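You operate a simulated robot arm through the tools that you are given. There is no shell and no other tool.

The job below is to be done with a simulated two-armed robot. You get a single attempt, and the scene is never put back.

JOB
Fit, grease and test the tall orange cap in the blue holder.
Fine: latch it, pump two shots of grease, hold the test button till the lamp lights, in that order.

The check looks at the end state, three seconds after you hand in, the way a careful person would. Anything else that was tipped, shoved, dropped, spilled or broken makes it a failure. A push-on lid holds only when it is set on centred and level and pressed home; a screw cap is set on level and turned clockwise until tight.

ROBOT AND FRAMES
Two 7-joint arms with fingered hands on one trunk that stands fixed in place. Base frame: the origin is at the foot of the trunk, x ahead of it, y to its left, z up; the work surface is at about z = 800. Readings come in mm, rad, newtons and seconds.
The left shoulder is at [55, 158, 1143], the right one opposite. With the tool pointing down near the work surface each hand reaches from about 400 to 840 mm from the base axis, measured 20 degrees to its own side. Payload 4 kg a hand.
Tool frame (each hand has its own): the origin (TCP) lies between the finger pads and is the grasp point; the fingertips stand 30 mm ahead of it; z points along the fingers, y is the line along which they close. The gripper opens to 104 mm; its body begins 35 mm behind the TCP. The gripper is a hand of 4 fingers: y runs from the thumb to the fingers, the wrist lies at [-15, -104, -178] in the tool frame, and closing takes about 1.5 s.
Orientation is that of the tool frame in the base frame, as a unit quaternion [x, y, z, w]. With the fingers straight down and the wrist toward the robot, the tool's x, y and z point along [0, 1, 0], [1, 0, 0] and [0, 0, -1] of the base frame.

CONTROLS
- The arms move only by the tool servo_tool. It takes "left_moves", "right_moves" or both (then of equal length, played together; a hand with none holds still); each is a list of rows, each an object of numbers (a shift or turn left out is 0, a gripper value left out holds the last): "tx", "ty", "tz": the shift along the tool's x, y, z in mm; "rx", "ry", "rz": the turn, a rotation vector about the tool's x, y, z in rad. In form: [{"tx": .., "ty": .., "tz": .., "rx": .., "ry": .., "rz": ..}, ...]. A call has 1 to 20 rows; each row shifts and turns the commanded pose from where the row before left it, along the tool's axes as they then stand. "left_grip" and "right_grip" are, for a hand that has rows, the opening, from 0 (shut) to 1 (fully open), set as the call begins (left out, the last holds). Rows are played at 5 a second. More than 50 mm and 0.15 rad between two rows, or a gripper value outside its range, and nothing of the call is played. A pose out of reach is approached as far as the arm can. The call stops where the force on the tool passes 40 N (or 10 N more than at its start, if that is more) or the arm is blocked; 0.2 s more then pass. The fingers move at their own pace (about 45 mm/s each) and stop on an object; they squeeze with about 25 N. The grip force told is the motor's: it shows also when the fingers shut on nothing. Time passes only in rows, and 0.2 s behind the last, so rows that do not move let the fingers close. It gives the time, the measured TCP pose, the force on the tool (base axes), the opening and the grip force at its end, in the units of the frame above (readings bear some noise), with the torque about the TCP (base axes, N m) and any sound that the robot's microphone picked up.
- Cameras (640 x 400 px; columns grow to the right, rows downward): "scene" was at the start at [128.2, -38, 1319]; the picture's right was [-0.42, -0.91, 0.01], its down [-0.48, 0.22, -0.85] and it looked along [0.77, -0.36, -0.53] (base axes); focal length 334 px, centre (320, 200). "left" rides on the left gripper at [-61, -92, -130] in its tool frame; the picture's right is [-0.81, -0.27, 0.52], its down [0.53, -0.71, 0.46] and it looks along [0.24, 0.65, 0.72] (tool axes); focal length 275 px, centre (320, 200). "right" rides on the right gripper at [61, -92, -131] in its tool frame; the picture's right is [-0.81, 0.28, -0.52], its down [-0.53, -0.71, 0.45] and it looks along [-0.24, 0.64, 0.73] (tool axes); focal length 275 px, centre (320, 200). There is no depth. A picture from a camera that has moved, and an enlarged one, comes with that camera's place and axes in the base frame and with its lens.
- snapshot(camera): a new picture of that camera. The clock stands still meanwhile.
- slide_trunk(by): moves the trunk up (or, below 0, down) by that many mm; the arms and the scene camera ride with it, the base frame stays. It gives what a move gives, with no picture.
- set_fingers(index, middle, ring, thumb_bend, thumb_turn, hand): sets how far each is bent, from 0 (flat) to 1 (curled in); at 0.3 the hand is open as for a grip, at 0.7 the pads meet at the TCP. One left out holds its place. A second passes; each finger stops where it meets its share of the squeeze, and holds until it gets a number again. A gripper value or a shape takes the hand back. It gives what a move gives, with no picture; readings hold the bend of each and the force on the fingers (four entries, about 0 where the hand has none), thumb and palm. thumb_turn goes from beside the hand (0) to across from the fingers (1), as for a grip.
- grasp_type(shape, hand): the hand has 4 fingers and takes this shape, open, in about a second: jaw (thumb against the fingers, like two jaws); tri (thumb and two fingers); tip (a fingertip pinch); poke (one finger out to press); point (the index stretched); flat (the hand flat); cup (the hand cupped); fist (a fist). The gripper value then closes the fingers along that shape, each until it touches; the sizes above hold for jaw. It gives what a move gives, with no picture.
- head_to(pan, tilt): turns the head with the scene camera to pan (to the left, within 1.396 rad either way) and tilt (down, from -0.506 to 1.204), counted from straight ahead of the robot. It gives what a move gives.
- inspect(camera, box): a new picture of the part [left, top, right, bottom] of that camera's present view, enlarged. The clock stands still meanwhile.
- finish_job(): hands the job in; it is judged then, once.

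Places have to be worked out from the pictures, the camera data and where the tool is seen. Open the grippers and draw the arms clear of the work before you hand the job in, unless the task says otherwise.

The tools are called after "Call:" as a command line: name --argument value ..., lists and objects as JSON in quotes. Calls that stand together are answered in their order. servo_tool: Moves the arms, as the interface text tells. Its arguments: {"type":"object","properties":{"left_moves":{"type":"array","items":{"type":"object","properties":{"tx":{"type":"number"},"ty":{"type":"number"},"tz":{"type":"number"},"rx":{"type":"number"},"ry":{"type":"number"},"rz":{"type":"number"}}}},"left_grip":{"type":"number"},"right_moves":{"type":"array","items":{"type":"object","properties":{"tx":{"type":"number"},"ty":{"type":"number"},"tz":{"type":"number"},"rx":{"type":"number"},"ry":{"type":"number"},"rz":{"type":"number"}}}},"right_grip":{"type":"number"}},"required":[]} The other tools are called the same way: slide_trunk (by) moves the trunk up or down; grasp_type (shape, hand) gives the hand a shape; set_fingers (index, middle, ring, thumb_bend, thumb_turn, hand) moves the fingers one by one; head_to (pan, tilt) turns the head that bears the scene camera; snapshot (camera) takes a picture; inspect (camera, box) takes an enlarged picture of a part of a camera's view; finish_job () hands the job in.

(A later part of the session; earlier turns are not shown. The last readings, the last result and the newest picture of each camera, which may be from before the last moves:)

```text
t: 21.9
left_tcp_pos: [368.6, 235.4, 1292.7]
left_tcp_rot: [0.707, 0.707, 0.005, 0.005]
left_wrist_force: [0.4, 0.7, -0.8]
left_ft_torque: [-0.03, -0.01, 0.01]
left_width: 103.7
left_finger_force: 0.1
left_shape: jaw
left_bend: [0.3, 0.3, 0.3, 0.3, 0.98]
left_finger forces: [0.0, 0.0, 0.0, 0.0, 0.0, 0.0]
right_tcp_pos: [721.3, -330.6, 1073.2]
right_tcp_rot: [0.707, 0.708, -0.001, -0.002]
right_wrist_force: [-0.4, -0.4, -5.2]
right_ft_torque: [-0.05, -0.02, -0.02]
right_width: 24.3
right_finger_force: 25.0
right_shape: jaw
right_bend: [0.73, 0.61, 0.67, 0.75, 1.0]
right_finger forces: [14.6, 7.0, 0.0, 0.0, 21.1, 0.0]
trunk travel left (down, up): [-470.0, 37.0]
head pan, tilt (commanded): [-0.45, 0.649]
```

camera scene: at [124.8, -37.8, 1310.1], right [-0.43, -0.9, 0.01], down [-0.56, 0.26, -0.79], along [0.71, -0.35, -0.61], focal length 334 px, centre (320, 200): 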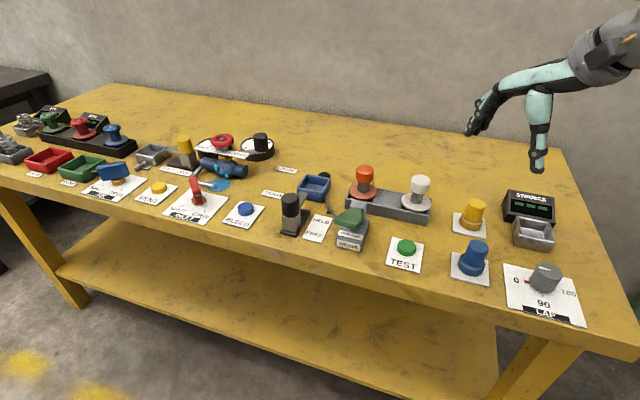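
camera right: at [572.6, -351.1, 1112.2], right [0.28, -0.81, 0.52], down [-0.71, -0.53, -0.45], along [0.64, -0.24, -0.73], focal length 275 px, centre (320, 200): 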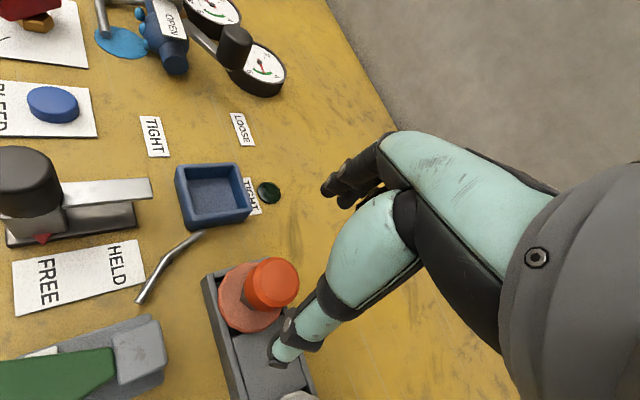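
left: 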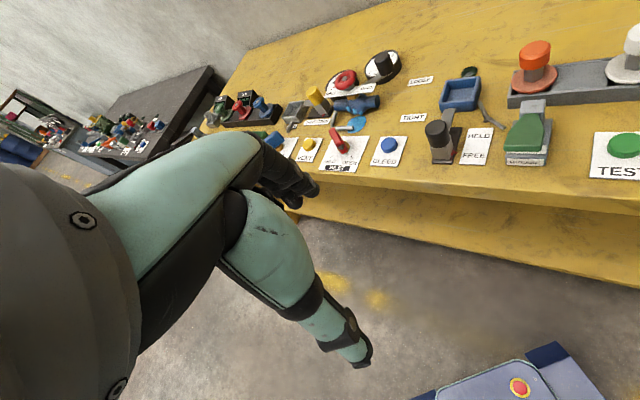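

The hand rose to z=1073 with the cap still held. I lower by 90 mm in free air and see where the command settles.

Call:
servo_tool --right_moves '[{"tz": 15}, {"tz": 15}, {"tz": 15}, {"tz": 15}, {"tz": 15}, {"tz": 15}, {}, {}]'

```text
t: 23.7
left_tcp_pos: [367.9, 234.6, 1293.3]
left_tcp_rot: [0.707, 0.707, 0.004, 0.003]
left_wrist_force: [-0.8, 0.6, 0.3]
left_ft_torque: [-0.01, 0.01, -0.04]
left_width: 103.9
left_finger_force: 0.0
left_shape: jaw
left_bend: [0.3, 0.3, 0.3, 0.3, 0.98]
left_finger forces: [0.0, 0.0, 0.0, 0.1, 0.0, 0.1]
right_tcp_pos: [687.9, -337.6, 1003.3]
right_tcp_rot: [0.707, 0.708, -0.001, -0.002]
right_wrist_force: [0.6, 0.6, -3.9]
right_ft_torque: [0.04, 0.0, 0.01]
right_width: 24.1
right_finger_force: 25.5
right_shape: jaw
right_bend: [0.73, 0.61, 0.67, 0.75, 1.0]
right_finger forces: [14.6, 6.9, 0.0, 0.1, 21.1, 0.1]
right hand out of reach, approached as far as the arm can: row 1, 2, 3, 4, 5, 6
trunk travel left (down, up): [-470.0, 37.0]
head pan, tilt (commanded): [-0.45, 0.649]
```

Lowering with the trunk raised made the reach shorter (x=688 at z=1003), so higher trunk isn't the cure. I look at the arm's posture with the head camera before deciding.

Call:
head_to --pan -0.7 --tilt 0.75

Call:
snapshot --camera "scene"

```text
t: 24.5
left_tcp_pos: [369.5, 234.3, 1293.4]
left_tcp_rot: [0.707, 0.707, 0.005, 0.003]
left_wrist_force: [0.7, 0.3, 0.2]
left_ft_torque: [0.03, -0.01, -0.04]
left_width: 104.0
left_finger_force: 0.1
left_shape: jaw
left_bend: [0.3, 0.3, 0.3, 0.3, 0.98]
left_finger forces: [0.0, 0.0, 0.0, 0.1, 0.0, 0.0]
right_tcp_pos: [688.5, -337.0, 1002.8]
right_tcp_rot: [0.707, 0.707, -0.001, -0.002]
right_wrist_force: [0.6, -1.0, -4.5]
right_ft_torque: [0.02, 0.0, 0.01]
right_width: 24.3
right_finger_force: 24.9
right_shape: jaw
right_bend: [0.73, 0.61, 0.67, 0.75, 1.0]
right_finger forces: [14.6, 7.1, 0.0, 0.1, 21.1, 0.1]
trunk travel left (down, up): [-470.0, 37.0]
head pan, tilt (commanded): [-0.7, 0.75]
```

```text
taken
camera scene: at [112.8, -53.6, 1422.8], right [-0.64, -0.77, 0.01], down [-0.53, 0.44, -0.72], along [0.55, -0.47, -0.69], focal length 334 px, centre (320, 200)
```

scene: 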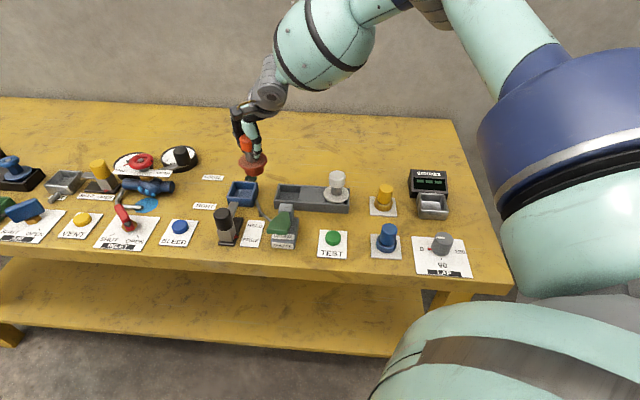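

The elbow is held high and out to the right; the limit is a joint limit rather than arm length. I pull the command back into the reachable zone (back 70 mm, up 50 mm) to learn how the command behaves.

Call:
servo_tool --right_moves '[{"tz": -15}, {"tz": -15}, {"tz": -20}, {"ty": -20}, {"ty": -25}, {"ty": -25}, {}, {}]'

```text
t: 26.3
left_tcp_pos: [369.5, 234.8, 1292.6]
left_tcp_rot: [0.707, 0.707, 0.005, 0.003]
left_wrist_force: [0.0, 0.1, -0.6]
left_ft_torque: [-0.03, 0.0, -0.01]
left_width: 104.1
left_finger_force: 0.0
left_shape: jaw
left_bend: [0.3, 0.3, 0.3, 0.3, 0.98]
left_finger forces: [0.1, 0.1, 0.0, 0.0, 0.0, 0.0]
right_tcp_pos: [618.8, -337.3, 1054.7]
right_tcp_rot: [0.708, 0.707, -0.001, 0.0]
right_wrist_force: [0.7, 0.2, -4.6]
right_ft_torque: [-0.01, -0.05, 0.0]
right_width: 24.3
right_finger_force: 25.4
right_shape: jaw
right_bend: [0.73, 0.61, 0.67, 0.75, 1.0]
right_finger forces: [14.7, 7.1, 0.0, 0.0, 21.2, 0.0]
trunk travel left (down, up): [-470.0, 37.0]
head pan, tilt (commanded): [-0.7, 0.75]
```

The command follows the reached pose (no wind-up). I look at the right arm itself to understand its posture.

Call:
head_to --pan -1.0 --tilt 0.35

Call:
snapshot --camera "scene"

Call:
snapshot --camera "left"

```text
t: 27.1
left_tcp_pos: [370.0, 234.4, 1292.8]
left_tcp_rot: [0.707, 0.707, 0.005, 0.004]
left_wrist_force: [-0.1, 0.5, -0.5]
left_ft_torque: [-0.01, -0.04, -0.02]
left_width: 103.5
left_finger_force: 0.0
left_shape: jaw
left_bend: [0.3, 0.3, 0.3, 0.3, 0.98]
left_finger forces: [0.0, 0.0, 0.1, 0.1, 0.1, 0.1]
right_tcp_pos: [617.4, -337.3, 1054.3]
right_tcp_rot: [0.707, 0.707, -0.001, -0.001]
right_wrist_force: [-0.3, 0.0, -4.9]
right_ft_torque: [0.0, -0.01, 0.0]
right_width: 24.0
right_finger_force: 25.2
right_shape: jaw
right_bend: [0.73, 0.61, 0.67, 0.75, 1.0]
right_finger forces: [14.7, 7.2, 0.0, 0.0, 21.3, 0.1]
trunk travel left (down, up): [-470.0, 37.0]
head pan, tilt (commanded): [-1.0, 0.351]
```

```text
taken
camera scene: at [99.8, -78.6, 1458.6], right [-0.84, -0.54, 0.01], down [-0.2, 0.29, -0.94], along [0.5, -0.79, -0.35], focal length 334 px, centre (320, 200)
```

scene: 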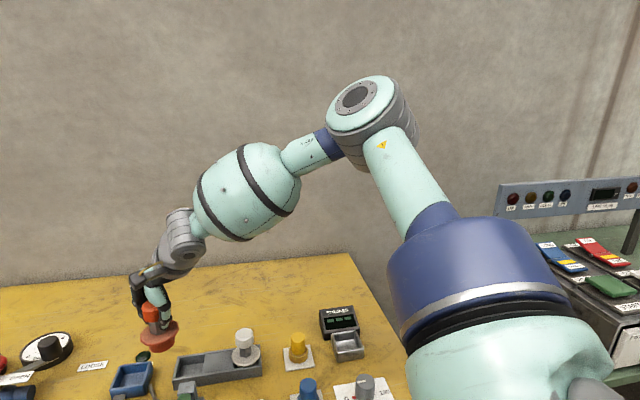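

```text
taken
camera left: at [275.8, 174.2, 1423.1], right [-0.27, -0.81, -0.52], down [-0.71, 0.53, -0.46], along [0.65, 0.25, -0.72], focal length 275 px, centre (320, 200)
```

left: 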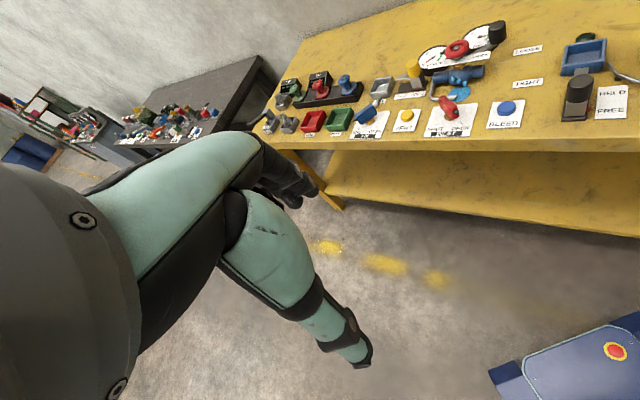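

The elbow is high and out, with plenty of arm length left, and the data say the hand should be higher relative to the shoulder. I lift the hand 110 mm first (clear of everything), then lower the trunk by 200 mm so the shoulder is ~80 mm below its start height.

Call:
servo_tool --right_moves '[{"tz": -20}, {"tz": -20}, {"tz": -20}, {"tz": -25}, {"tz": -25}, {}]'

Call:
slide_trunk --by -200

Call:
head_to --pan -0.45 --tilt 0.6

Call:
snapshot --camera "scene"

```text
t: 28.5
left_tcp_pos: [368.8, 234.4, 1293.3]
left_tcp_rot: [0.707, 0.707, 0.005, 0.003]
left_wrist_force: [-0.2, 0.7, 0.2]
left_ft_torque: [-0.03, -0.04, 0.02]
left_width: 103.8
left_finger_force: 0.1
left_shape: jaw
left_bend: [0.3, 0.3, 0.3, 0.3, 0.98]
left_finger forces: [0.0, 0.0, 0.0, 0.0, 0.0, 0.0]
right_tcp_pos: [617.9, -336.1, 1163.1]
right_tcp_rot: [0.707, 0.707, -0.001, -0.002]
right_wrist_force: [-0.1, 0.6, -5.6]
right_ft_torque: [0.04, -0.04, -0.04]
right_width: 23.8
right_finger_force: 24.9
right_shape: jaw
right_bend: [0.73, 0.61, 0.67, 0.75, 1.0]
right_finger forces: [14.8, 7.1, 0.0, 0.0, 21.1, 0.0]
trunk travel left (down, up): [-470.0, 37.0]
head pan, tilt (commanded): [-1.0, 0.351]
```

```text
t: 30.7
left_tcp_pos: [368.4, 234.0, 1092.3]
left_tcp_rot: [0.707, 0.707, 0.006, 0.004]
left_wrist_force: [0.0, 0.2, 0.3]
left_ft_torque: [-0.02, 0.0, 0.0]
left_width: 103.7
left_finger_force: 0.1
left_shape: jaw
left_bend: [0.3, 0.3, 0.3, 0.3, 0.98]
left_finger forces: [0.0, 0.1, 0.0, 0.1, 0.0, 0.0]
right_tcp_pos: [617.5, -335.3, 963.0]
right_tcp_rot: [0.707, 0.707, -0.001, 0.0]
right_wrist_force: [-0.1, 0.5, -3.9]
right_ft_torque: [0.0, -0.01, -0.01]
right_width: 24.1
right_finger_force: 24.7
right_shape: jaw
right_bend: [0.73, 0.61, 0.67, 0.75, 1.0]
right_finger forces: [14.8, 7.2, 0.0, 0.0, 21.1, 0.0]
trunk travel left (down, up): [-270.0, 237.0]
head pan, tilt (commanded): [-1.0, 0.351]
```

```text
t: 31.7
left_tcp_pos: [368.8, 234.5, 1092.7]
left_tcp_rot: [0.707, 0.707, 0.005, 0.003]
left_wrist_force: [-0.3, -0.1, 0.9]
left_ft_torque: [-0.02, -0.03, -0.01]
left_width: 104.0
left_finger_force: 0.1
left_shape: jaw
left_bend: [0.3, 0.3, 0.3, 0.3, 0.98]
left_finger forces: [0.0, 0.0, 0.1, 0.1, 0.0, 0.0]
right_tcp_pos: [617.7, -335.6, 962.6]
right_tcp_rot: [0.708, 0.707, 0.0, -0.001]
right_wrist_force: [0.4, 0.1, -4.8]
right_ft_torque: [-0.04, -0.01, 0.03]
right_width: 24.0
right_finger_force: 24.9
right_shape: jaw
right_bend: [0.73, 0.61, 0.67, 0.75, 1.0]
right_finger forces: [14.8, 7.3, 0.1, 0.0, 21.1, 0.0]
trunk travel left (down, up): [-270.0, 237.0]
head pan, tilt (commanded): [-0.45, 0.6]
```

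```text
taken
camera scene: at [126.0, -38.7, 1235.1], right [-0.44, -0.9, 0.01], down [-0.52, 0.25, -0.82], along [0.73, -0.36, -0.58], focal length 334 px, centre (320, 200)
```

scene: 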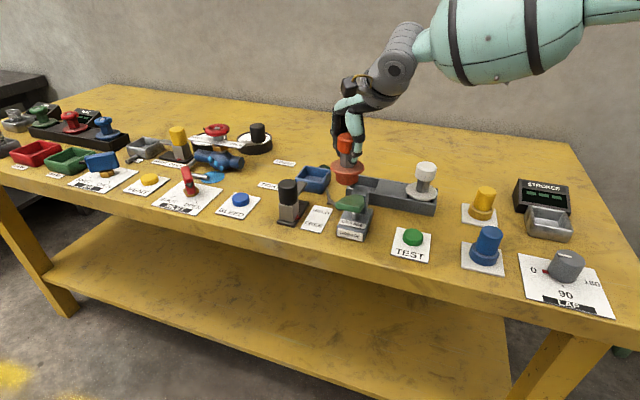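

Trunk is now 80 mm below start; hand at (617.7,-335.6,962.6) with cap level. I advance along +x toward x=752, well above everything.

Call:
servo_tool --right_moves '[{"ty": 15, "tx": 2}, {"ty": 15, "tx": 2}, {"ty": 15, "tx": 2}, {"ty": 15, "tx": 2}, {"ty": 15, "tx": 2}, {"ty": 15, "tx": 2}, {"ty": 15}, {"ty": 15}, {"ty": 14}, {}, {}]'

```text
t: 34.1
left_tcp_pos: [368.9, 234.9, 1092.3]
left_tcp_rot: [0.707, 0.707, 0.005, 0.004]
left_wrist_force: [0.3, -0.1, -0.7]
left_ft_torque: [0.01, 0.0, 0.03]
left_width: 104.0
left_finger_force: 0.1
left_shape: jaw
left_bend: [0.3, 0.3, 0.3, 0.3, 0.98]
left_finger forces: [0.1, 0.0, 0.0, 0.0, 0.0, 0.0]
right_tcp_pos: [742.4, -323.9, 961.5]
right_tcp_rot: [0.707, 0.707, 0.001, -0.001]
right_wrist_force: [0.2, 0.0, -4.2]
right_ft_torque: [0.0, 0.0, -0.05]
right_width: 24.5
right_finger_force: 25.5
right_shape: jaw
right_bend: [0.73, 0.61, 0.67, 0.75, 1.0]
right_finger forces: [15.0, 7.5, 0.0, 0.0, 21.2, 0.1]
right hand out of reach, approached as far as the arm can: row 9
trunk travel left (down, up): [-270.0, 237.0]
head pan, tilt (commanded): [-0.45, 0.6]
```

Lowering the trunk helps: reached x=742.4. I raise the hand another 80 mm relative to the shoulder, turn the hand slightly (yaw -17°) to shorten the wrist distance, and try the last 10 mm in the air.

Call:
servo_tool --right_moves '[{"tz": -20}, {"tz": -20}, {"tz": -20}, {"tz": -20}, {"rz": 0.1}, {"rz": 0.1}, {"rz": 0.1}, {}, {}]'

```text
t: 36.1
left_tcp_pos: [368.8, 235.2, 1093.7]
left_tcp_rot: [0.707, 0.708, 0.005, 0.003]
left_wrist_force: [-0.1, 0.7, -0.4]
left_ft_torque: [0.0, -0.01, 0.02]
left_width: 103.9
left_finger_force: 0.1
left_shape: jaw
left_bend: [0.3, 0.3, 0.3, 0.3, 0.98]
left_finger forces: [0.0, 0.0, 0.1, 0.0, 0.0, 0.1]
right_tcp_pos: [733.0, -326.7, 1040.1]
right_tcp_rot: [0.805, 0.593, 0.0, 0.0]
right_wrist_force: [0.9, 0.6, -4.7]
right_ft_torque: [0.01, -0.04, -0.01]
right_width: 24.4
right_finger_force: 24.4
right_shape: jaw
right_bend: [0.73, 0.61, 0.67, 0.75, 1.0]
right_finger forces: [15.0, 7.4, 0.0, 0.1, 21.2, 0.0]
right hand out of reach, approached as far as the arm can: row 5, 7
trunk travel left (down, up): [-270.0, 237.0]
head pan, tilt (commanded): [-0.45, 0.6]
```

Yaw -17° made reach worse, so I turn the other way: to yaw +17°, then advance again.

Call:
servo_tool --right_moves '[{"rz": -0.1}, {"rz": -0.1}, {"rz": -0.1}, {"rz": -0.1}, {"rz": -0.1}, {"rz": -0.1}, {}, {}]'

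Call:
servo_tool --right_moves '[{"tx": -4, "ty": 12}, {"tx": -3, "ty": 10}, {}, {}]'

```text
t: 37.9
left_tcp_pos: [368.5, 235.0, 1093.6]
left_tcp_rot: [0.707, 0.707, 0.006, 0.004]
left_wrist_force: [0.4, -0.2, 0.3]
left_ft_torque: [0.0, -0.02, 0.01]
left_width: 104.0
left_finger_force: 0.0
left_shape: jaw
left_bend: [0.3, 0.3, 0.3, 0.3, 0.98]
left_finger forces: [0.0, 0.0, 0.0, 0.0, 0.0, 0.0]
right_tcp_pos: [734.0, -327.1, 1041.3]
right_tcp_rot: [0.593, 0.805, 0.0, -0.001]
right_wrist_force: [0.6, 0.3, -4.7]
right_ft_torque: [-0.02, 0.01, -0.01]
right_width: 24.1
right_finger_force: 25.4
right_shape: jaw
right_bend: [0.73, 0.61, 0.67, 0.75, 1.0]
right_finger forces: [14.9, 7.5, 0.0, 0.0, 21.0, 0.1]
trunk travel left (down, up): [-270.0, 237.0]
head pan, tilt (commanded): [-0.45, 0.6]
```

```text
t: 38.9
left_tcp_pos: [367.6, 234.3, 1092.7]
left_tcp_rot: [0.707, 0.707, 0.004, 0.004]
left_wrist_force: [1.0, 0.1, -1.1]
left_ft_torque: [0.0, 0.01, -0.01]
left_width: 103.9
left_finger_force: 0.0
left_shape: jaw
left_bend: [0.3, 0.3, 0.3, 0.3, 0.98]
left_finger forces: [0.0, 0.0, 0.0, 0.0, 0.0, 0.0]
right_tcp_pos: [734.6, -328.6, 1039.2]
right_tcp_rot: [0.594, 0.804, -0.001, -0.001]
right_wrist_force: [-0.7, -0.8, -4.0]
right_ft_torque: [-0.01, 0.0, 0.0]
right_width: 24.2
right_finger_force: 25.0
right_shape: jaw
right_bend: [0.73, 0.61, 0.67, 0.75, 1.0]
right_finger forces: [15.0, 7.4, 0.0, 0.0, 21.1, 0.0]
right hand out of reach, approached as far as the arm can: row 1, 2
trunk travel left (down, up): [-270.0, 237.0]
head pan, tilt (commanded): [-0.45, 0.6]
```

At yaw +17° the limit is x≈735; yaw 0 was the best. I turn back to yaw 0 and probe how far forward it goes at this higher relative height.

Call:
servo_tool --right_moves '[{"rz": 0.1}, {"rz": 0.1}, {"rz": 0.1}, {"ty": 8, "tx": 2}, {"ty": 8, "tx": 2}, {"ty": 8}, {}, {}]'

```text
t: 40.7
left_tcp_pos: [368.5, 235.5, 1091.7]
left_tcp_rot: [0.707, 0.707, 0.006, 0.004]
left_wrist_force: [0.4, 0.0, 0.5]
left_ft_torque: [0.01, 0.0, 0.01]
left_width: 103.9
left_finger_force: 0.0
left_shape: jaw
left_bend: [0.3, 0.3, 0.3, 0.3, 0.98]
left_finger forces: [0.0, 0.0, 0.0, 0.0, 0.1, 0.0]
right_tcp_pos: [740.7, -328.3, 1036.4]
right_tcp_rot: [0.707, 0.707, 0.0, 0.0]
right_wrist_force: [-0.8, 0.4, -4.9]
right_ft_torque: [-0.03, 0.0, -0.02]
right_width: 24.1
right_finger_force: 24.7
right_shape: jaw
right_bend: [0.73, 0.61, 0.67, 0.75, 1.0]
right_finger forces: [15.0, 7.5, 0.0, 0.1, 21.2, 0.1]
right hand out of reach, approached as far as the arm can: row 4, 5, 6
trunk travel left (down, up): [-270.0, 237.0]
head pan, tilt (commanded): [-0.45, 0.6]
```

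The limit stays about 10 mm short (x≈741-743) in this arm posture: the fit of all limit points suggests the elbow is stuck high and out. I look at the arm again in this stretched posture.

Call:
head_to --pan -0.9 --tilt 0.2

Call:
snapshot --camera "scene"

```text
t: 41.6
left_tcp_pos: [369.5, 234.7, 1092.3]
left_tcp_rot: [0.707, 0.707, 0.005, 0.003]
left_wrist_force: [-1.0, 0.0, -0.7]
left_ft_torque: [-0.02, -0.04, 0.02]
left_width: 103.7
left_finger_force: 0.0
left_shape: jaw
left_bend: [0.3, 0.3, 0.3, 0.3, 0.98]
left_finger forces: [0.0, 0.0, 0.1, 0.0, 0.0, 0.0]
right_tcp_pos: [741.9, -328.6, 1036.8]
right_tcp_rot: [0.707, 0.707, 0.0, 0.0]
right_wrist_force: [0.4, 0.1, -4.6]
right_ft_torque: [-0.01, 0.0, -0.02]
right_width: 23.9
right_finger_force: 25.1
right_shape: jaw
right_bend: [0.73, 0.61, 0.67, 0.75, 1.0]
right_finger forces: [14.8, 7.5, 0.0, 0.0, 21.1, 0.1]
trunk travel left (down, up): [-270.0, 237.0]
head pan, tilt (commanded): [-0.901, 0.201]
```

```text
taken
camera scene: at [105.3, -73.2, 1272.0], right [-0.78, -0.62, 0.01], down [-0.14, 0.16, -0.98], along [0.61, -0.77, -0.21], focal length 334 px, centre (320, 200)
```

scene: 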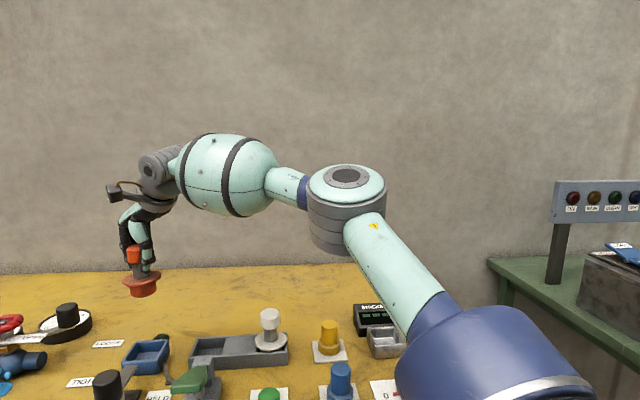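

The elbow sits far out at the side, so the wrist can't get further forward; tilting the hand slightly forward would bring the wrist back and gain reach. I test this in the air: pitch the hand 0.12 rad forward and advance 12 mm.

Call:
servo_tool --right_moves '[{"rx": -0.06}, {"rx": -0.06}, {"ty": 6}, {"ty": 6}, {}, {}]'

```text
t: 43.0
left_tcp_pos: [369.7, 235.5, 1092.0]
left_tcp_rot: [0.707, 0.707, 0.005, 0.004]
left_wrist_force: [0.5, 0.3, -0.1]
left_ft_torque: [-0.01, 0.0, 0.03]
left_width: 103.8
left_finger_force: 0.1
left_shape: jaw
left_bend: [0.3, 0.3, 0.3, 0.3, 0.98]
left_finger forces: [0.0, 0.0, 0.0, 0.1, 0.0, 0.1]
right_tcp_pos: [752.7, -328.7, 1038.9]
right_tcp_rot: [0.706, 0.706, 0.041, 0.041]
right_wrist_force: [-1.4, 1.2, -4.9]
right_ft_torque: [-0.02, 0.03, 0.0]
right_width: 23.8
right_finger_force: 24.6
right_shape: jaw
right_bend: [0.73, 0.61, 0.67, 0.75, 1.0]
right_finger forces: [14.9, 7.5, 0.0, 0.1, 21.4, 0.1]
trunk travel left (down, up): [-270.0, 237.0]
head pan, tilt (commanded): [-0.901, 0.201]
```

With a 7° forward pitch the hand reaches x=752.7 freely. So I will set the cap back in its rack pocket, regrasp it with the hand pitched ~0.15 rad (and a bit higher, on the knob), and lower the trunk 90 mm more so the seated height is at the best reach. First I undo the pitch, back off over the rack, still high.

Call:
servo_tool --right_moves '[{"ty": -12}, {"rx": 0.06}, {"rx": 0.056}, {"tx": -20, "ty": -20}, {"tx": -20, "ty": -20}, {"tx": -20, "ty": -20}, {"tx": -15, "ty": -15}, {}, {}]'

Call:
slide_trunk --by -90

Call:
head_to --pan -0.45 --tilt 0.5

Call:
snapshot --camera "scene"

```text
t: 45.0
left_tcp_pos: [368.9, 234.7, 1091.8]
left_tcp_rot: [0.707, 0.707, 0.004, 0.004]
left_wrist_force: [0.0, 0.3, 0.1]
left_ft_torque: [0.0, -0.03, 0.0]
left_width: 103.8
left_finger_force: 0.1
left_shape: jaw
left_bend: [0.3, 0.3, 0.3, 0.3, 0.98]
left_finger forces: [0.0, 0.0, 0.1, 0.0, 0.0, 0.0]
right_tcp_pos: [665.2, -402.7, 1035.4]
right_tcp_rot: [0.707, 0.707, 0.0, 0.001]
right_wrist_force: [0.3, 0.0, -4.5]
right_ft_torque: [-0.01, 0.0, 0.03]
right_width: 23.8
right_finger_force: 25.4
right_shape: jaw
right_bend: [0.73, 0.61, 0.67, 0.75, 1.0]
right_finger forces: [14.9, 7.7, 0.1, 0.1, 21.1, 0.0]
trunk travel left (down, up): [-270.0, 237.0]
head pan, tilt (commanded): [-0.901, 0.201]
```

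```text
t: 46.2
left_tcp_pos: [367.6, 235.5, 1002.6]
left_tcp_rot: [0.707, 0.707, 0.005, 0.003]
left_wrist_force: [-0.3, 0.0, -0.8]
left_ft_torque: [0.01, 0.01, 0.01]
left_width: 104.0
left_finger_force: 0.1
left_shape: jaw
left_bend: [0.3, 0.3, 0.3, 0.3, 0.98]
left_finger forces: [0.0, 0.1, 0.1, 0.1, 0.0, 0.0]
right_tcp_pos: [665.7, -402.6, 947.3]
right_tcp_rot: [0.707, 0.707, 0.001, 0.0]
right_wrist_force: [0.2, -0.7, -4.8]
right_ft_torque: [0.0, -0.03, 0.02]
right_width: 24.0
right_finger_force: 25.2
right_shape: jaw
right_bend: [0.73, 0.61, 0.67, 0.75, 1.0]
right_finger forces: [15.0, 7.7, 0.0, 0.1, 21.2, 0.1]
trunk travel left (down, up): [-180.0, 327.0]
head pan, tilt (commanded): [-0.901, 0.201]
```

```text
t: 47.1
left_tcp_pos: [368.7, 233.1, 1002.5]
left_tcp_rot: [0.707, 0.707, 0.006, 0.004]
left_wrist_force: [-0.5, 0.6, 0.2]
left_ft_torque: [0.0, 0.02, -0.01]
left_width: 103.9
left_finger_force: 0.0
left_shape: jaw
left_bend: [0.3, 0.3, 0.3, 0.3, 0.98]
left_finger forces: [0.0, 0.0, 0.0, 0.0, 0.1, 0.1]
right_tcp_pos: [665.0, -402.9, 946.8]
right_tcp_rot: [0.707, 0.707, 0.001, 0.0]
right_wrist_force: [-0.1, -1.1, -4.3]
right_ft_torque: [0.05, -0.04, 0.01]
right_width: 24.2
right_finger_force: 25.0
right_shape: jaw
right_bend: [0.73, 0.61, 0.67, 0.75, 1.0]
right_finger forces: [15.0, 7.7, 0.1, 0.0, 21.3, 0.1]
trunk travel left (down, up): [-180.0, 327.0]
head pan, tilt (commanded): [-0.45, 0.499]
```

```text
taken
camera scene: at [127.3, -39.9, 1154.6], right [-0.44, -0.9, 0.01], down [-0.44, 0.21, -0.87], along [0.78, -0.38, -0.49], focal length 334 px, centre (320, 200)
```

scene: 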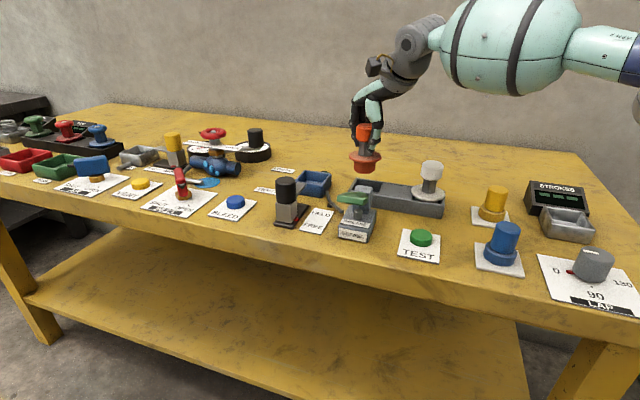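

I align over the empty pocket at the original pick position and lower to just above it, then check.

Call:
servo_tool --right_moves '[{"tx": -10.5, "ty": -2}, {"tz": 12}, {"tz": 12}, {"tz": 10}, {}, {}]'

Call:
inspect --camera "right" --box '[180, 140, 400, 380]'

Call:
inspect --camera "scene" --box '[310, 110, 450, 220]'

```text
t: 48.5
left_tcp_pos: [368.6, 235.1, 1003.8]
left_tcp_rot: [0.707, 0.707, 0.005, 0.004]
left_wrist_force: [-0.3, -0.6, -0.7]
left_ft_torque: [-0.01, -0.02, 0.01]
left_width: 103.6
left_finger_force: 0.1
left_shape: jaw
left_bend: [0.3, 0.3, 0.3, 0.3, 0.98]
left_finger forces: [0.0, 0.1, 0.0, 0.1, 0.0, 0.1]
right_tcp_pos: [663.0, -413.4, 913.3]
right_tcp_rot: [0.707, 0.708, 0.0, 0.001]
right_wrist_force: [0.3, -0.6, -5.1]
right_ft_torque: [0.0, -0.01, -0.03]
right_width: 24.1
right_finger_force: 25.4
right_shape: jaw
right_bend: [0.73, 0.61, 0.67, 0.75, 1.0]
right_finger forces: [15.0, 7.7, 0.0, 0.0, 21.2, 0.0]
trunk travel left (down, up): [-180.0, 327.0]
head pan, tilt (commanded): [-0.45, 0.499]
```

```text
1.67 times, centred on (290, 260) of right
camera zoom: at [570.9, -352.4, 1042.7], right [0.27, -0.81, 0.52], down [-0.71, -0.53, -0.46], along [0.65, -0.24, -0.72], focal length 459 px, centre (370, 100)
```

zoom: 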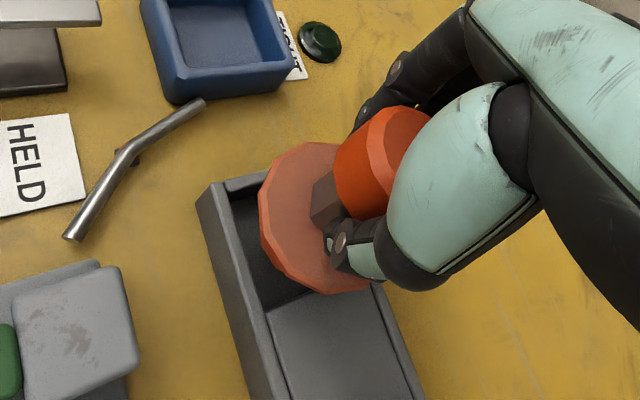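

```text
3.64 times, centred on (380, 165) of scene
camera zoom: at [127.3, -39.8, 1154.6], right [-0.44, -0.9, 0.01], down [-0.44, 0.21, -0.87], along [0.78, -0.38, -0.49], focal length 1214 px, centre (102, 327)
```

zoom: 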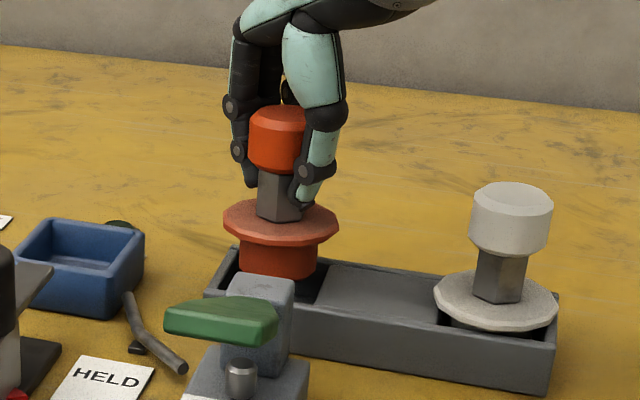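

The view matches the one right after lifting, so it's aligned with the pocket. I lower gently back into it.

Call:
servo_tool --right_moves '[{"tz": 8}, {"tz": 8}, {"tz": 6}, {"tz": 4}, {"tz": 3}, {}, {}]'

Call:
inspect --camera "scene" --box '[310, 110, 450, 220]'

```text
t: 50.1
left_tcp_pos: [368.1, 235.2, 1003.5]
left_tcp_rot: [0.707, 0.707, 0.005, 0.004]
left_wrist_force: [0.0, 0.3, 0.6]
left_ft_torque: [0.02, 0.0, 0.0]
left_width: 103.8
left_finger_force: 0.0
left_shape: jaw
left_bend: [0.3, 0.3, 0.3, 0.3, 0.98]
left_finger forces: [0.1, 0.1, 0.0, 0.0, 0.0, 0.1]
right_tcp_pos: [663.6, -414.0, 884.1]
right_tcp_rot: [0.707, 0.707, 0.002, 0.001]
right_wrist_force: [-0.8, 0.0, -1.4]
right_ft_torque: [-0.02, 0.0, 0.0]
right_width: 23.9
right_finger_force: 24.8
right_shape: jaw
right_bend: [0.73, 0.61, 0.67, 0.75, 1.0]
right_finger forces: [14.9, 7.8, 0.0, 0.0, 21.8, 0.1]
trunk travel left (down, up): [-180.0, 327.0]
head pan, tilt (commanded): [-0.45, 0.499]
```

```text
3.64 times, centred on (380, 165) of scene
camera zoom: at [126.9, -39.6, 1154.7], right [-0.44, -0.9, 0.01], down [-0.44, 0.21, -0.87], along [0.78, -0.38, -0.49], focal length 1214 px, centre (102, 327)
```

zoom: 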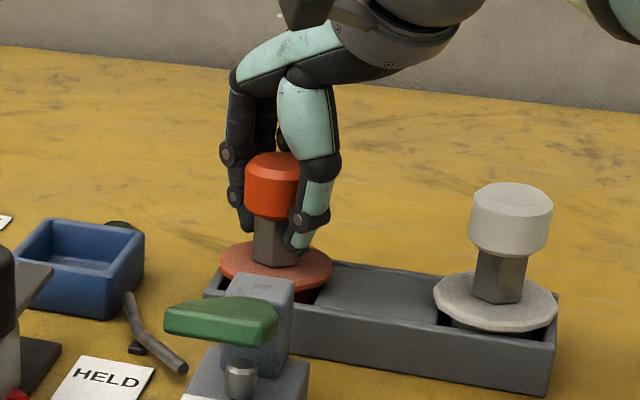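

The cap is back on the rack (weight transferred, flange at rack level). I open the hand and wait for the fingers to clear.

Call:
servo_tool --right_moves '[{"tz": 0.5}, {}, {}, {}, {}, {}, {}, {}, {}]' --right_grip 1

Call:
inspect --camera "scene" --box '[310, 110, 450, 220]'

Call:
inspect --camera "right" --box '[180, 140, 400, 380]'

```text
t: 52.1
left_tcp_pos: [368.6, 235.1, 1003.0]
left_tcp_rot: [0.707, 0.707, 0.005, 0.004]
left_wrist_force: [0.0, 0.3, -0.2]
left_ft_torque: [0.0, 0.04, 0.03]
left_width: 104.0
left_finger_force: 0.0
left_shape: jaw
left_bend: [0.3, 0.3, 0.3, 0.3, 0.98]
left_finger forces: [0.1, 0.1, 0.1, 0.0, 0.1, 0.1]
right_tcp_pos: [663.2, -413.8, 883.6]
right_tcp_rot: [0.707, 0.707, 0.001, 0.001]
right_wrist_force: [0.3, 0.3, 1.0]
right_ft_torque: [-0.02, -0.01, -0.01]
right_width: 103.8
right_finger_force: 0.0
right_shape: jaw
right_bend: [0.3, 0.3, 0.3, 0.3, 0.98]
right_finger forces: [0.0, 0.0, 0.1, 0.0, 0.1, 0.1]
trunk travel left (down, up): [-180.0, 327.0]
head pan, tilt (commanded): [-0.45, 0.499]
```

```text
3.64 times, centred on (380, 165) of scene
camera zoom: at [126.8, -39.5, 1154.7], right [-0.44, -0.9, 0.01], down [-0.44, 0.21, -0.87], along [0.78, -0.38, -0.49], focal length 1214 px, centre (102, 327)
```

zoom: 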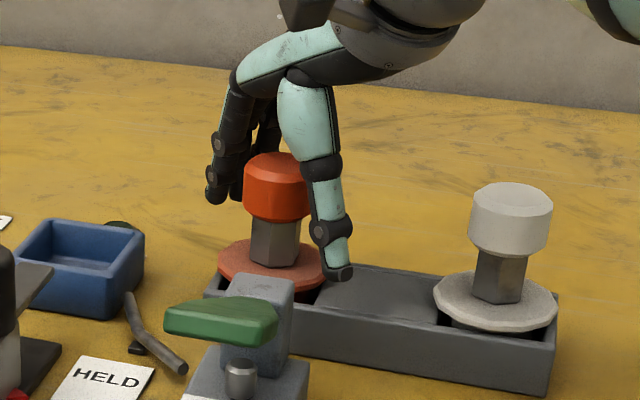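

```text
1.67 times, centred on (290, 260) of right
camera zoom: at [571.2, -352.3, 1013.8], right [0.27, -0.81, 0.52], down [-0.71, -0.53, -0.46], along [0.65, -0.24, -0.72], focal length 459 px, centre (370, 100)
```

zoom: 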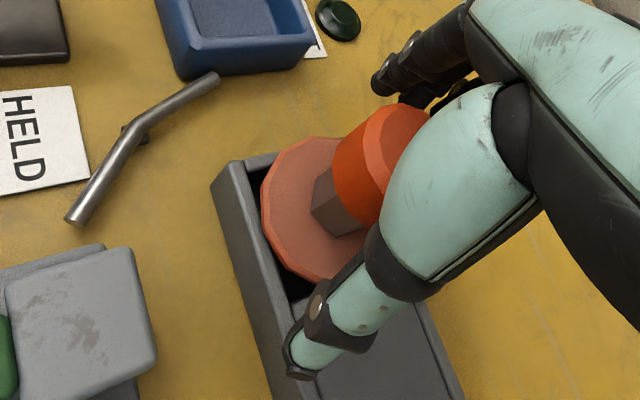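

The cap sits back as it was. Now I raise the TCP to about z=900 (to hold the knob itself) and pitch the hand 0.15 rad forward, shifting back ~3 mm so the finger pads centre on the knob.

Call:
servo_tool --right_moves '[{"tz": -8}, {"tz": -8}, {"rx": -0.05}, {"rx": -0.05}, {"rx": -0.05}, {"tx": 1, "ty": -3.2, "tz": -0.5}, {}, {}]'

Call:
inspect --camera "scene" --box '[310, 110, 450, 220]'

Call:
inspect --camera "right" --box '[180, 140, 400, 380]'

```text
t: 53.9
left_tcp_pos: [367.8, 235.5, 1002.6]
left_tcp_rot: [0.707, 0.707, 0.007, 0.004]
left_wrist_force: [0.3, 0.4, -0.2]
left_ft_torque: [-0.01, -0.05, 0.03]
left_width: 103.8
left_finger_force: 0.0
left_shape: jaw
left_bend: [0.3, 0.3, 0.3, 0.3, 0.98]
left_finger forces: [0.0, 0.0, 0.0, 0.0, 0.0, 0.1]
right_tcp_pos: [658.1, -413.0, 900.6]
right_tcp_rot: [0.704, 0.706, 0.054, 0.054]
right_wrist_force: [-0.2, -0.9, 0.5]
right_ft_torque: [-0.01, -0.03, -0.01]
right_width: 103.3
right_finger_force: 0.0
right_shape: jaw
right_bend: [0.3, 0.3, 0.3, 0.3, 0.98]
right_finger forces: [0.0, 0.1, 0.1, 0.0, 0.0, 0.0]
trunk travel left (down, up): [-180.0, 327.0]
head pan, tilt (commanded): [-0.45, 0.499]
```

```text
3.64 times, centred on (380, 165) of scene
camera zoom: at [126.7, -39.5, 1154.7], right [-0.44, -0.9, 0.01], down [-0.44, 0.21, -0.87], along [0.78, -0.38, -0.49], focal length 1214 px, centre (102, 327)
```

zoom: 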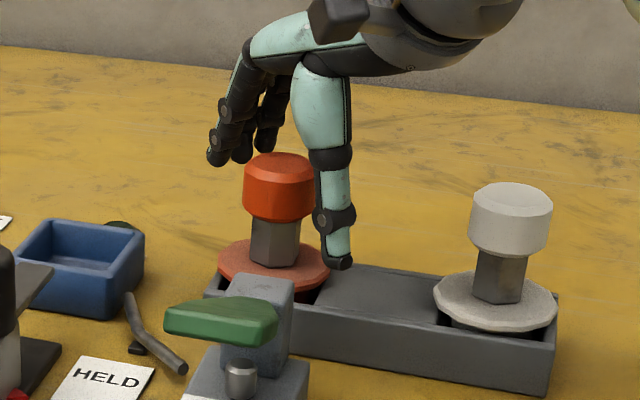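

```text
1.67 times, centred on (290, 260) of right
camera zoom: at [549.0, -351.2, 1015.1], right [0.19, -0.81, 0.55], down [-0.64, -0.53, -0.56], along [0.75, -0.24, -0.62], focal length 459 px, centre (370, 100)
```

zoom: 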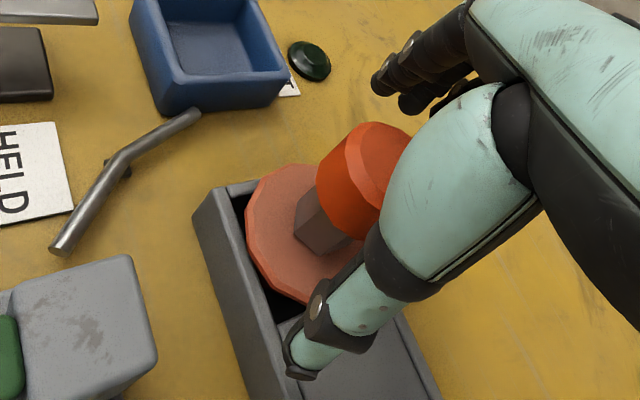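

Thumb tip is around z≈857 and fingertips ≈879, so both will meet the knob (867–895). I nudge +2 mm in x and close the hand.

Call:
servo_tool --right_moves '[{"ty": 2}, {}, {}, {}, {}, {}, {}, {}, {}, {}, {}]' --right_grip 0

Call:
inspect --camera "scene" --box '[310, 110, 450, 220]'

Call:
inspect --camera "right" --box '[180, 140, 400, 380]'

```text
t: 56.3
left_tcp_pos: [369.9, 234.8, 1002.7]
left_tcp_rot: [0.707, 0.707, 0.005, 0.004]
left_wrist_force: [0.1, 0.3, -0.3]
left_ft_torque: [0.0, -0.01, 0.02]
left_width: 103.8
left_finger_force: 0.1
left_shape: jaw
left_bend: [0.3, 0.3, 0.3, 0.3, 0.98]
left_finger forces: [0.0, 0.1, 0.0, 0.1, 0.0, 0.0]
right_tcp_pos: [662.7, -412.8, 899.0]
right_tcp_rot: [0.705, 0.705, 0.053, 0.053]
right_wrist_force: [1.0, -0.2, -0.3]
right_ft_torque: [-0.01, -0.05, 0.02]
right_width: 34.5
right_finger_force: 24.6
right_shape: jaw
right_bend: [0.74, 0.53, 0.57, 0.74, 1.0]
right_finger forces: [13.8, 7.6, 0.1, 0.0, 20.8, 0.0]
trunk travel left (down, up): [-180.0, 327.0]
head pan, tilt (commanded): [-0.45, 0.499]
```

```text
3.64 times, centred on (380, 165) of scene
camera zoom: at [127.2, -39.8, 1154.6], right [-0.44, -0.9, 0.01], down [-0.44, 0.21, -0.87], along [0.78, -0.38, -0.49], focal length 1214 px, centre (102, 327)
```

zoom: 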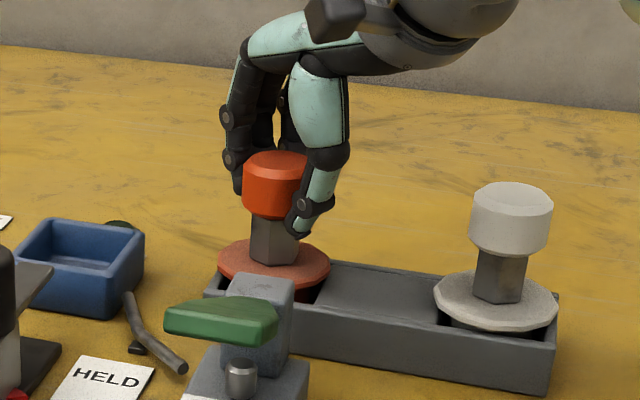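

```text
1.67 times, centred on (290, 260) of right
camera zoom: at [551.4, -351.3, 1014.6], right [0.19, -0.81, 0.55], down [-0.64, -0.53, -0.56], along [0.75, -0.24, -0.62], focal length 459 px, centre (370, 100)
```

zoom: 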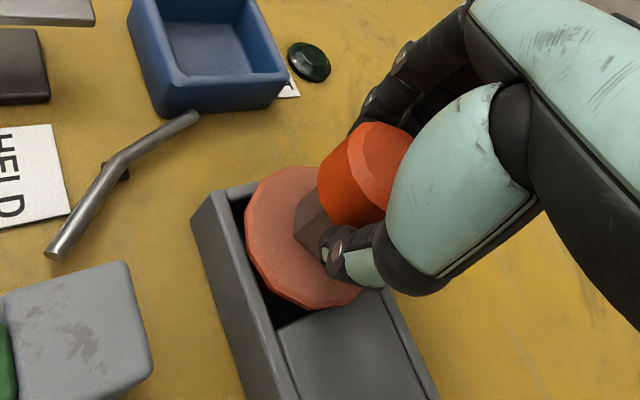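

Grip is firm (24.6 N, width 34.5). I lift straight up 28 mm (compensating for the pitch) and check that the cap hangs level.

Call:
servo_tool --right_moves '[{"ty": 0.6, "tz": -3.96}, {"ty": 1.05, "tz": -6.92}, {"ty": 1.2, "tz": -7.9}, {"ty": 1.35, "tz": -8.9}, {}, {}]'

Call:
inspect --camera "scene" --box '[310, 110, 450, 220]'

Call:
inspect --camera "right" --box '[180, 140, 400, 380]'

```text
t: 57.7
left_tcp_pos: [368.0, 235.8, 1003.6]
left_tcp_rot: [0.707, 0.707, 0.006, 0.003]
left_wrist_force: [-0.3, -0.2, 0.1]
left_ft_torque: [-0.01, 0.01, -0.02]
left_width: 103.6
left_finger_force: 0.1
left_shape: jaw
left_bend: [0.3, 0.3, 0.3, 0.3, 0.98]
left_finger forces: [0.1, 0.0, 0.0, 0.1, 0.0, 0.0]
right_tcp_pos: [662.1, -412.8, 926.9]
right_tcp_rot: [0.705, 0.705, 0.054, 0.053]
right_wrist_force: [0.1, 0.0, -4.0]
right_ft_torque: [0.0, 0.04, 0.04]
right_width: 34.6
right_finger_force: 24.8
right_shape: jaw
right_bend: [0.74, 0.53, 0.57, 0.74, 1.0]
right_finger forces: [14.1, 7.4, 0.0, 0.0, 20.7, 0.0]
trunk travel left (down, up): [-180.0, 327.0]
head pan, tilt (commanded): [-0.45, 0.499]
```

```text
3.64 times, centred on (380, 165) of scene
camera zoom: at [127.3, -39.8, 1154.6], right [-0.44, -0.9, 0.01], down [-0.44, 0.21, -0.87], along [0.78, -0.38, -0.49], focal length 1214 px, centre (102, 327)
```

zoom: 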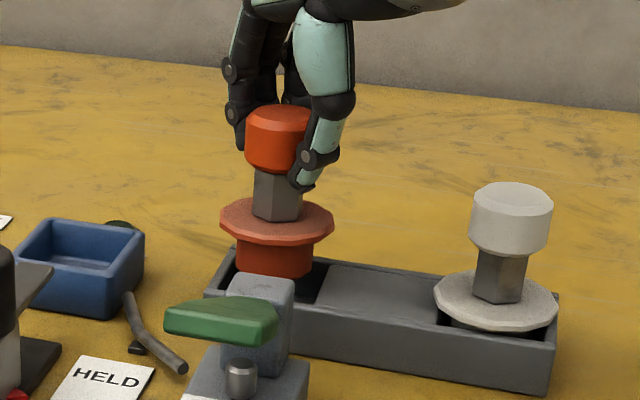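

```text
1.67 times, centred on (290, 260) of right
camera zoom: at [551.5, -351.3, 1042.4], right [0.19, -0.81, 0.55], down [-0.64, -0.53, -0.56], along [0.75, -0.24, -0.62], focal length 459 px, centre (370, 100)
```

zoom: 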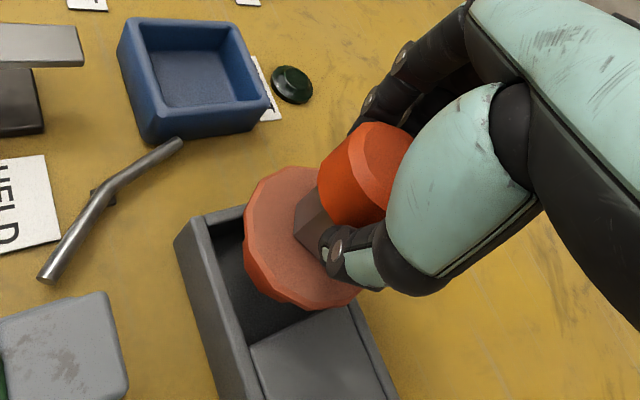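

The cap is up; I check its levelness in a stronger enlargement, comparing with the white cap's flange.

Call:
inspect --camera "scene" --box '[360, 130, 410, 190]'

Call:
inspect --camera "right" --box '[255, 170, 345, 260]'

```text
6.67 times, centred on (385, 160) of scene
camera zoom: at [127.3, -39.8, 1154.6], right [-0.44, -0.9, 0.01], down [-0.44, 0.21, -0.87], along [0.78, -0.38, -0.49], focal length 2225 px, centre (-113, 467)
```

zoom: 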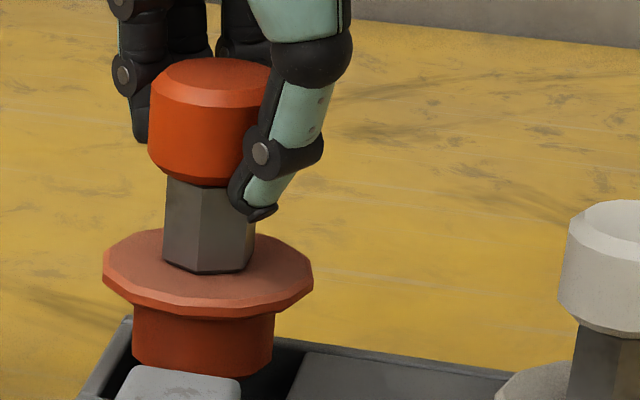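

```text
4.44 times, centred on (300, 215) of right
camera zoom: at [551.5, -351.3, 1042.4], right [0.19, -0.81, 0.55], down [-0.64, -0.53, -0.56], along [0.75, -0.24, -0.62], focal length 1224 px, centre (409, 133)
```

zoom: 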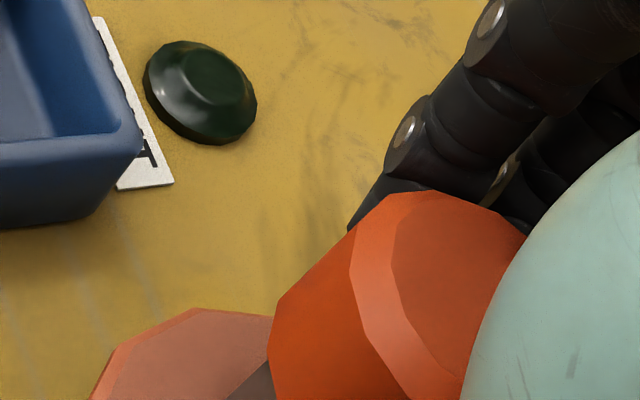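

The cap hangs level. I raise it another 28 mm and carry it (+89,+89) toward the holder.

Call:
servo_tool --right_moves '[{"ty": 2.1, "tz": -13.85}, {"ty": 2.1, "tz": -13.85}, {"tx": 8, "ty": 7.9, "tz": 1.2}, {"tx": 14, "ty": 13.84, "tz": 2.09}, {"tx": 15, "ty": 14.83, "tz": 2.24}, {"tx": 15, "ty": 14.83, "tz": 2.24}, {"tx": 14, "ty": 13.84, "tz": 2.09}, {"tx": 10, "ty": 9.89, "tz": 1.49}, {"tx": 8, "ty": 7.9, "tz": 1.2}, {"tx": 5, "ty": 4.94, "tz": 0.75}, {}, {}, {}]'

Call:
inspect --camera "scene" --box '[280, 110, 420, 220]'

Call:
inspect --camera "right" --box '[180, 140, 400, 380]'

```text
t: 60.5
left_tcp_pos: [368.1, 234.2, 1004.1]
left_tcp_rot: [0.707, 0.707, 0.005, 0.004]
left_wrist_force: [-0.1, 0.2, -0.3]
left_ft_torque: [-0.01, 0.01, 0.0]
left_width: 103.9
left_finger_force: 0.0
left_shape: jaw
left_bend: [0.3, 0.3, 0.3, 0.3, 0.98]
left_finger forces: [0.1, 0.0, 0.1, 0.0, 0.1, 0.0]
right_tcp_pos: [751.8, -323.2, 955.3]
right_tcp_rot: [0.706, 0.705, 0.052, 0.053]
right_wrist_force: [-0.7, -0.3, -4.7]
right_ft_torque: [0.0, 0.03, 0.0]
right_width: 35.2
right_finger_force: 25.1
right_shape: jaw
right_bend: [0.74, 0.53, 0.57, 0.74, 1.0]
right_finger forces: [14.0, 7.6, 0.0, 0.0, 20.5, 0.1]
trunk travel left (down, up): [-180.0, 327.0]
head pan, tilt (commanded): [-0.45, 0.499]
```

```text
3.64 times, centred on (350, 165) of scene
camera zoom: at [127.5, -39.7, 1154.6], right [-0.44, -0.9, 0.01], down [-0.44, 0.21, -0.87], along [0.78, -0.38, -0.49], focal length 1214 px, centre (211, 327)
```

zoom: 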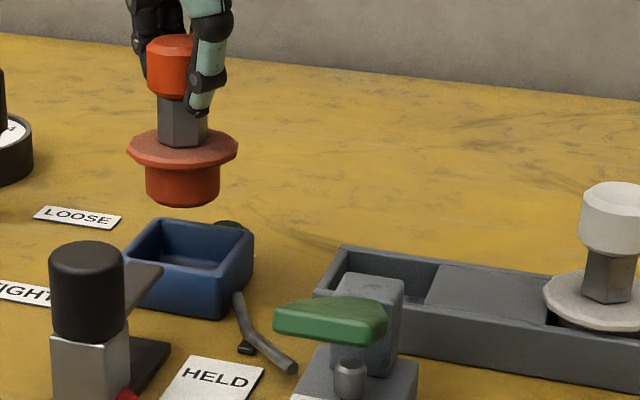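

```text
1.67 times, centred on (290, 260) of right
camera zoom: at [640.9, -262.6, 1070.3], right [0.19, -0.81, 0.55], down [-0.64, -0.53, -0.56], along [0.75, -0.24, -0.62], focal length 459 px, centre (370, 100)
```

zoom: 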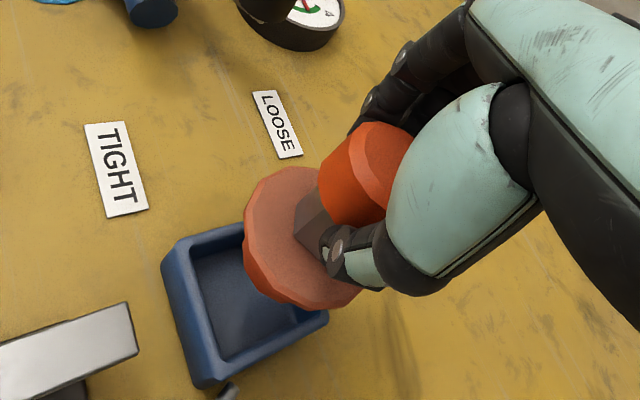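

Reached (751.8,-323.2,955.3) without hitting the limit. I enlarge both views to check the centring of plug over recess before lowering.

Call:
inspect --camera "scene" --box '[308, 130, 358, 200]'

Call:
inspect --camera "right" --box '[230, 220, 330, 320]'

```text
5.71 times, centred on (333, 165) of scene
camera zoom: at [127.5, -39.7, 1154.6], right [-0.44, -0.9, 0.01], down [-0.44, 0.21, -0.87], along [0.78, -0.38, -0.49], focal length 1907 px, centre (246, 400)
```

zoom: 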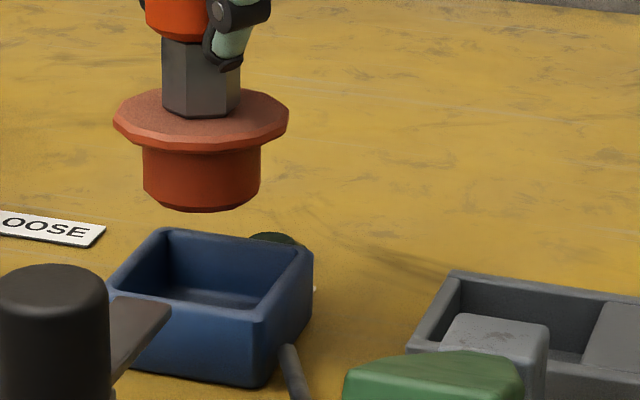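

```text
4.00 times, centred on (280, 270) of right
camera zoom: at [640.9, -262.6, 1070.3], right [0.19, -0.81, 0.55], down [-0.64, -0.53, -0.56], along [0.75, -0.24, -0.62], focal length 1101 px, centre (480, -80)
```

zoom: 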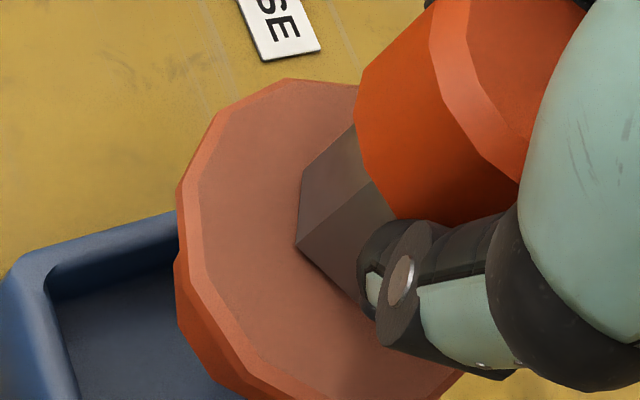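

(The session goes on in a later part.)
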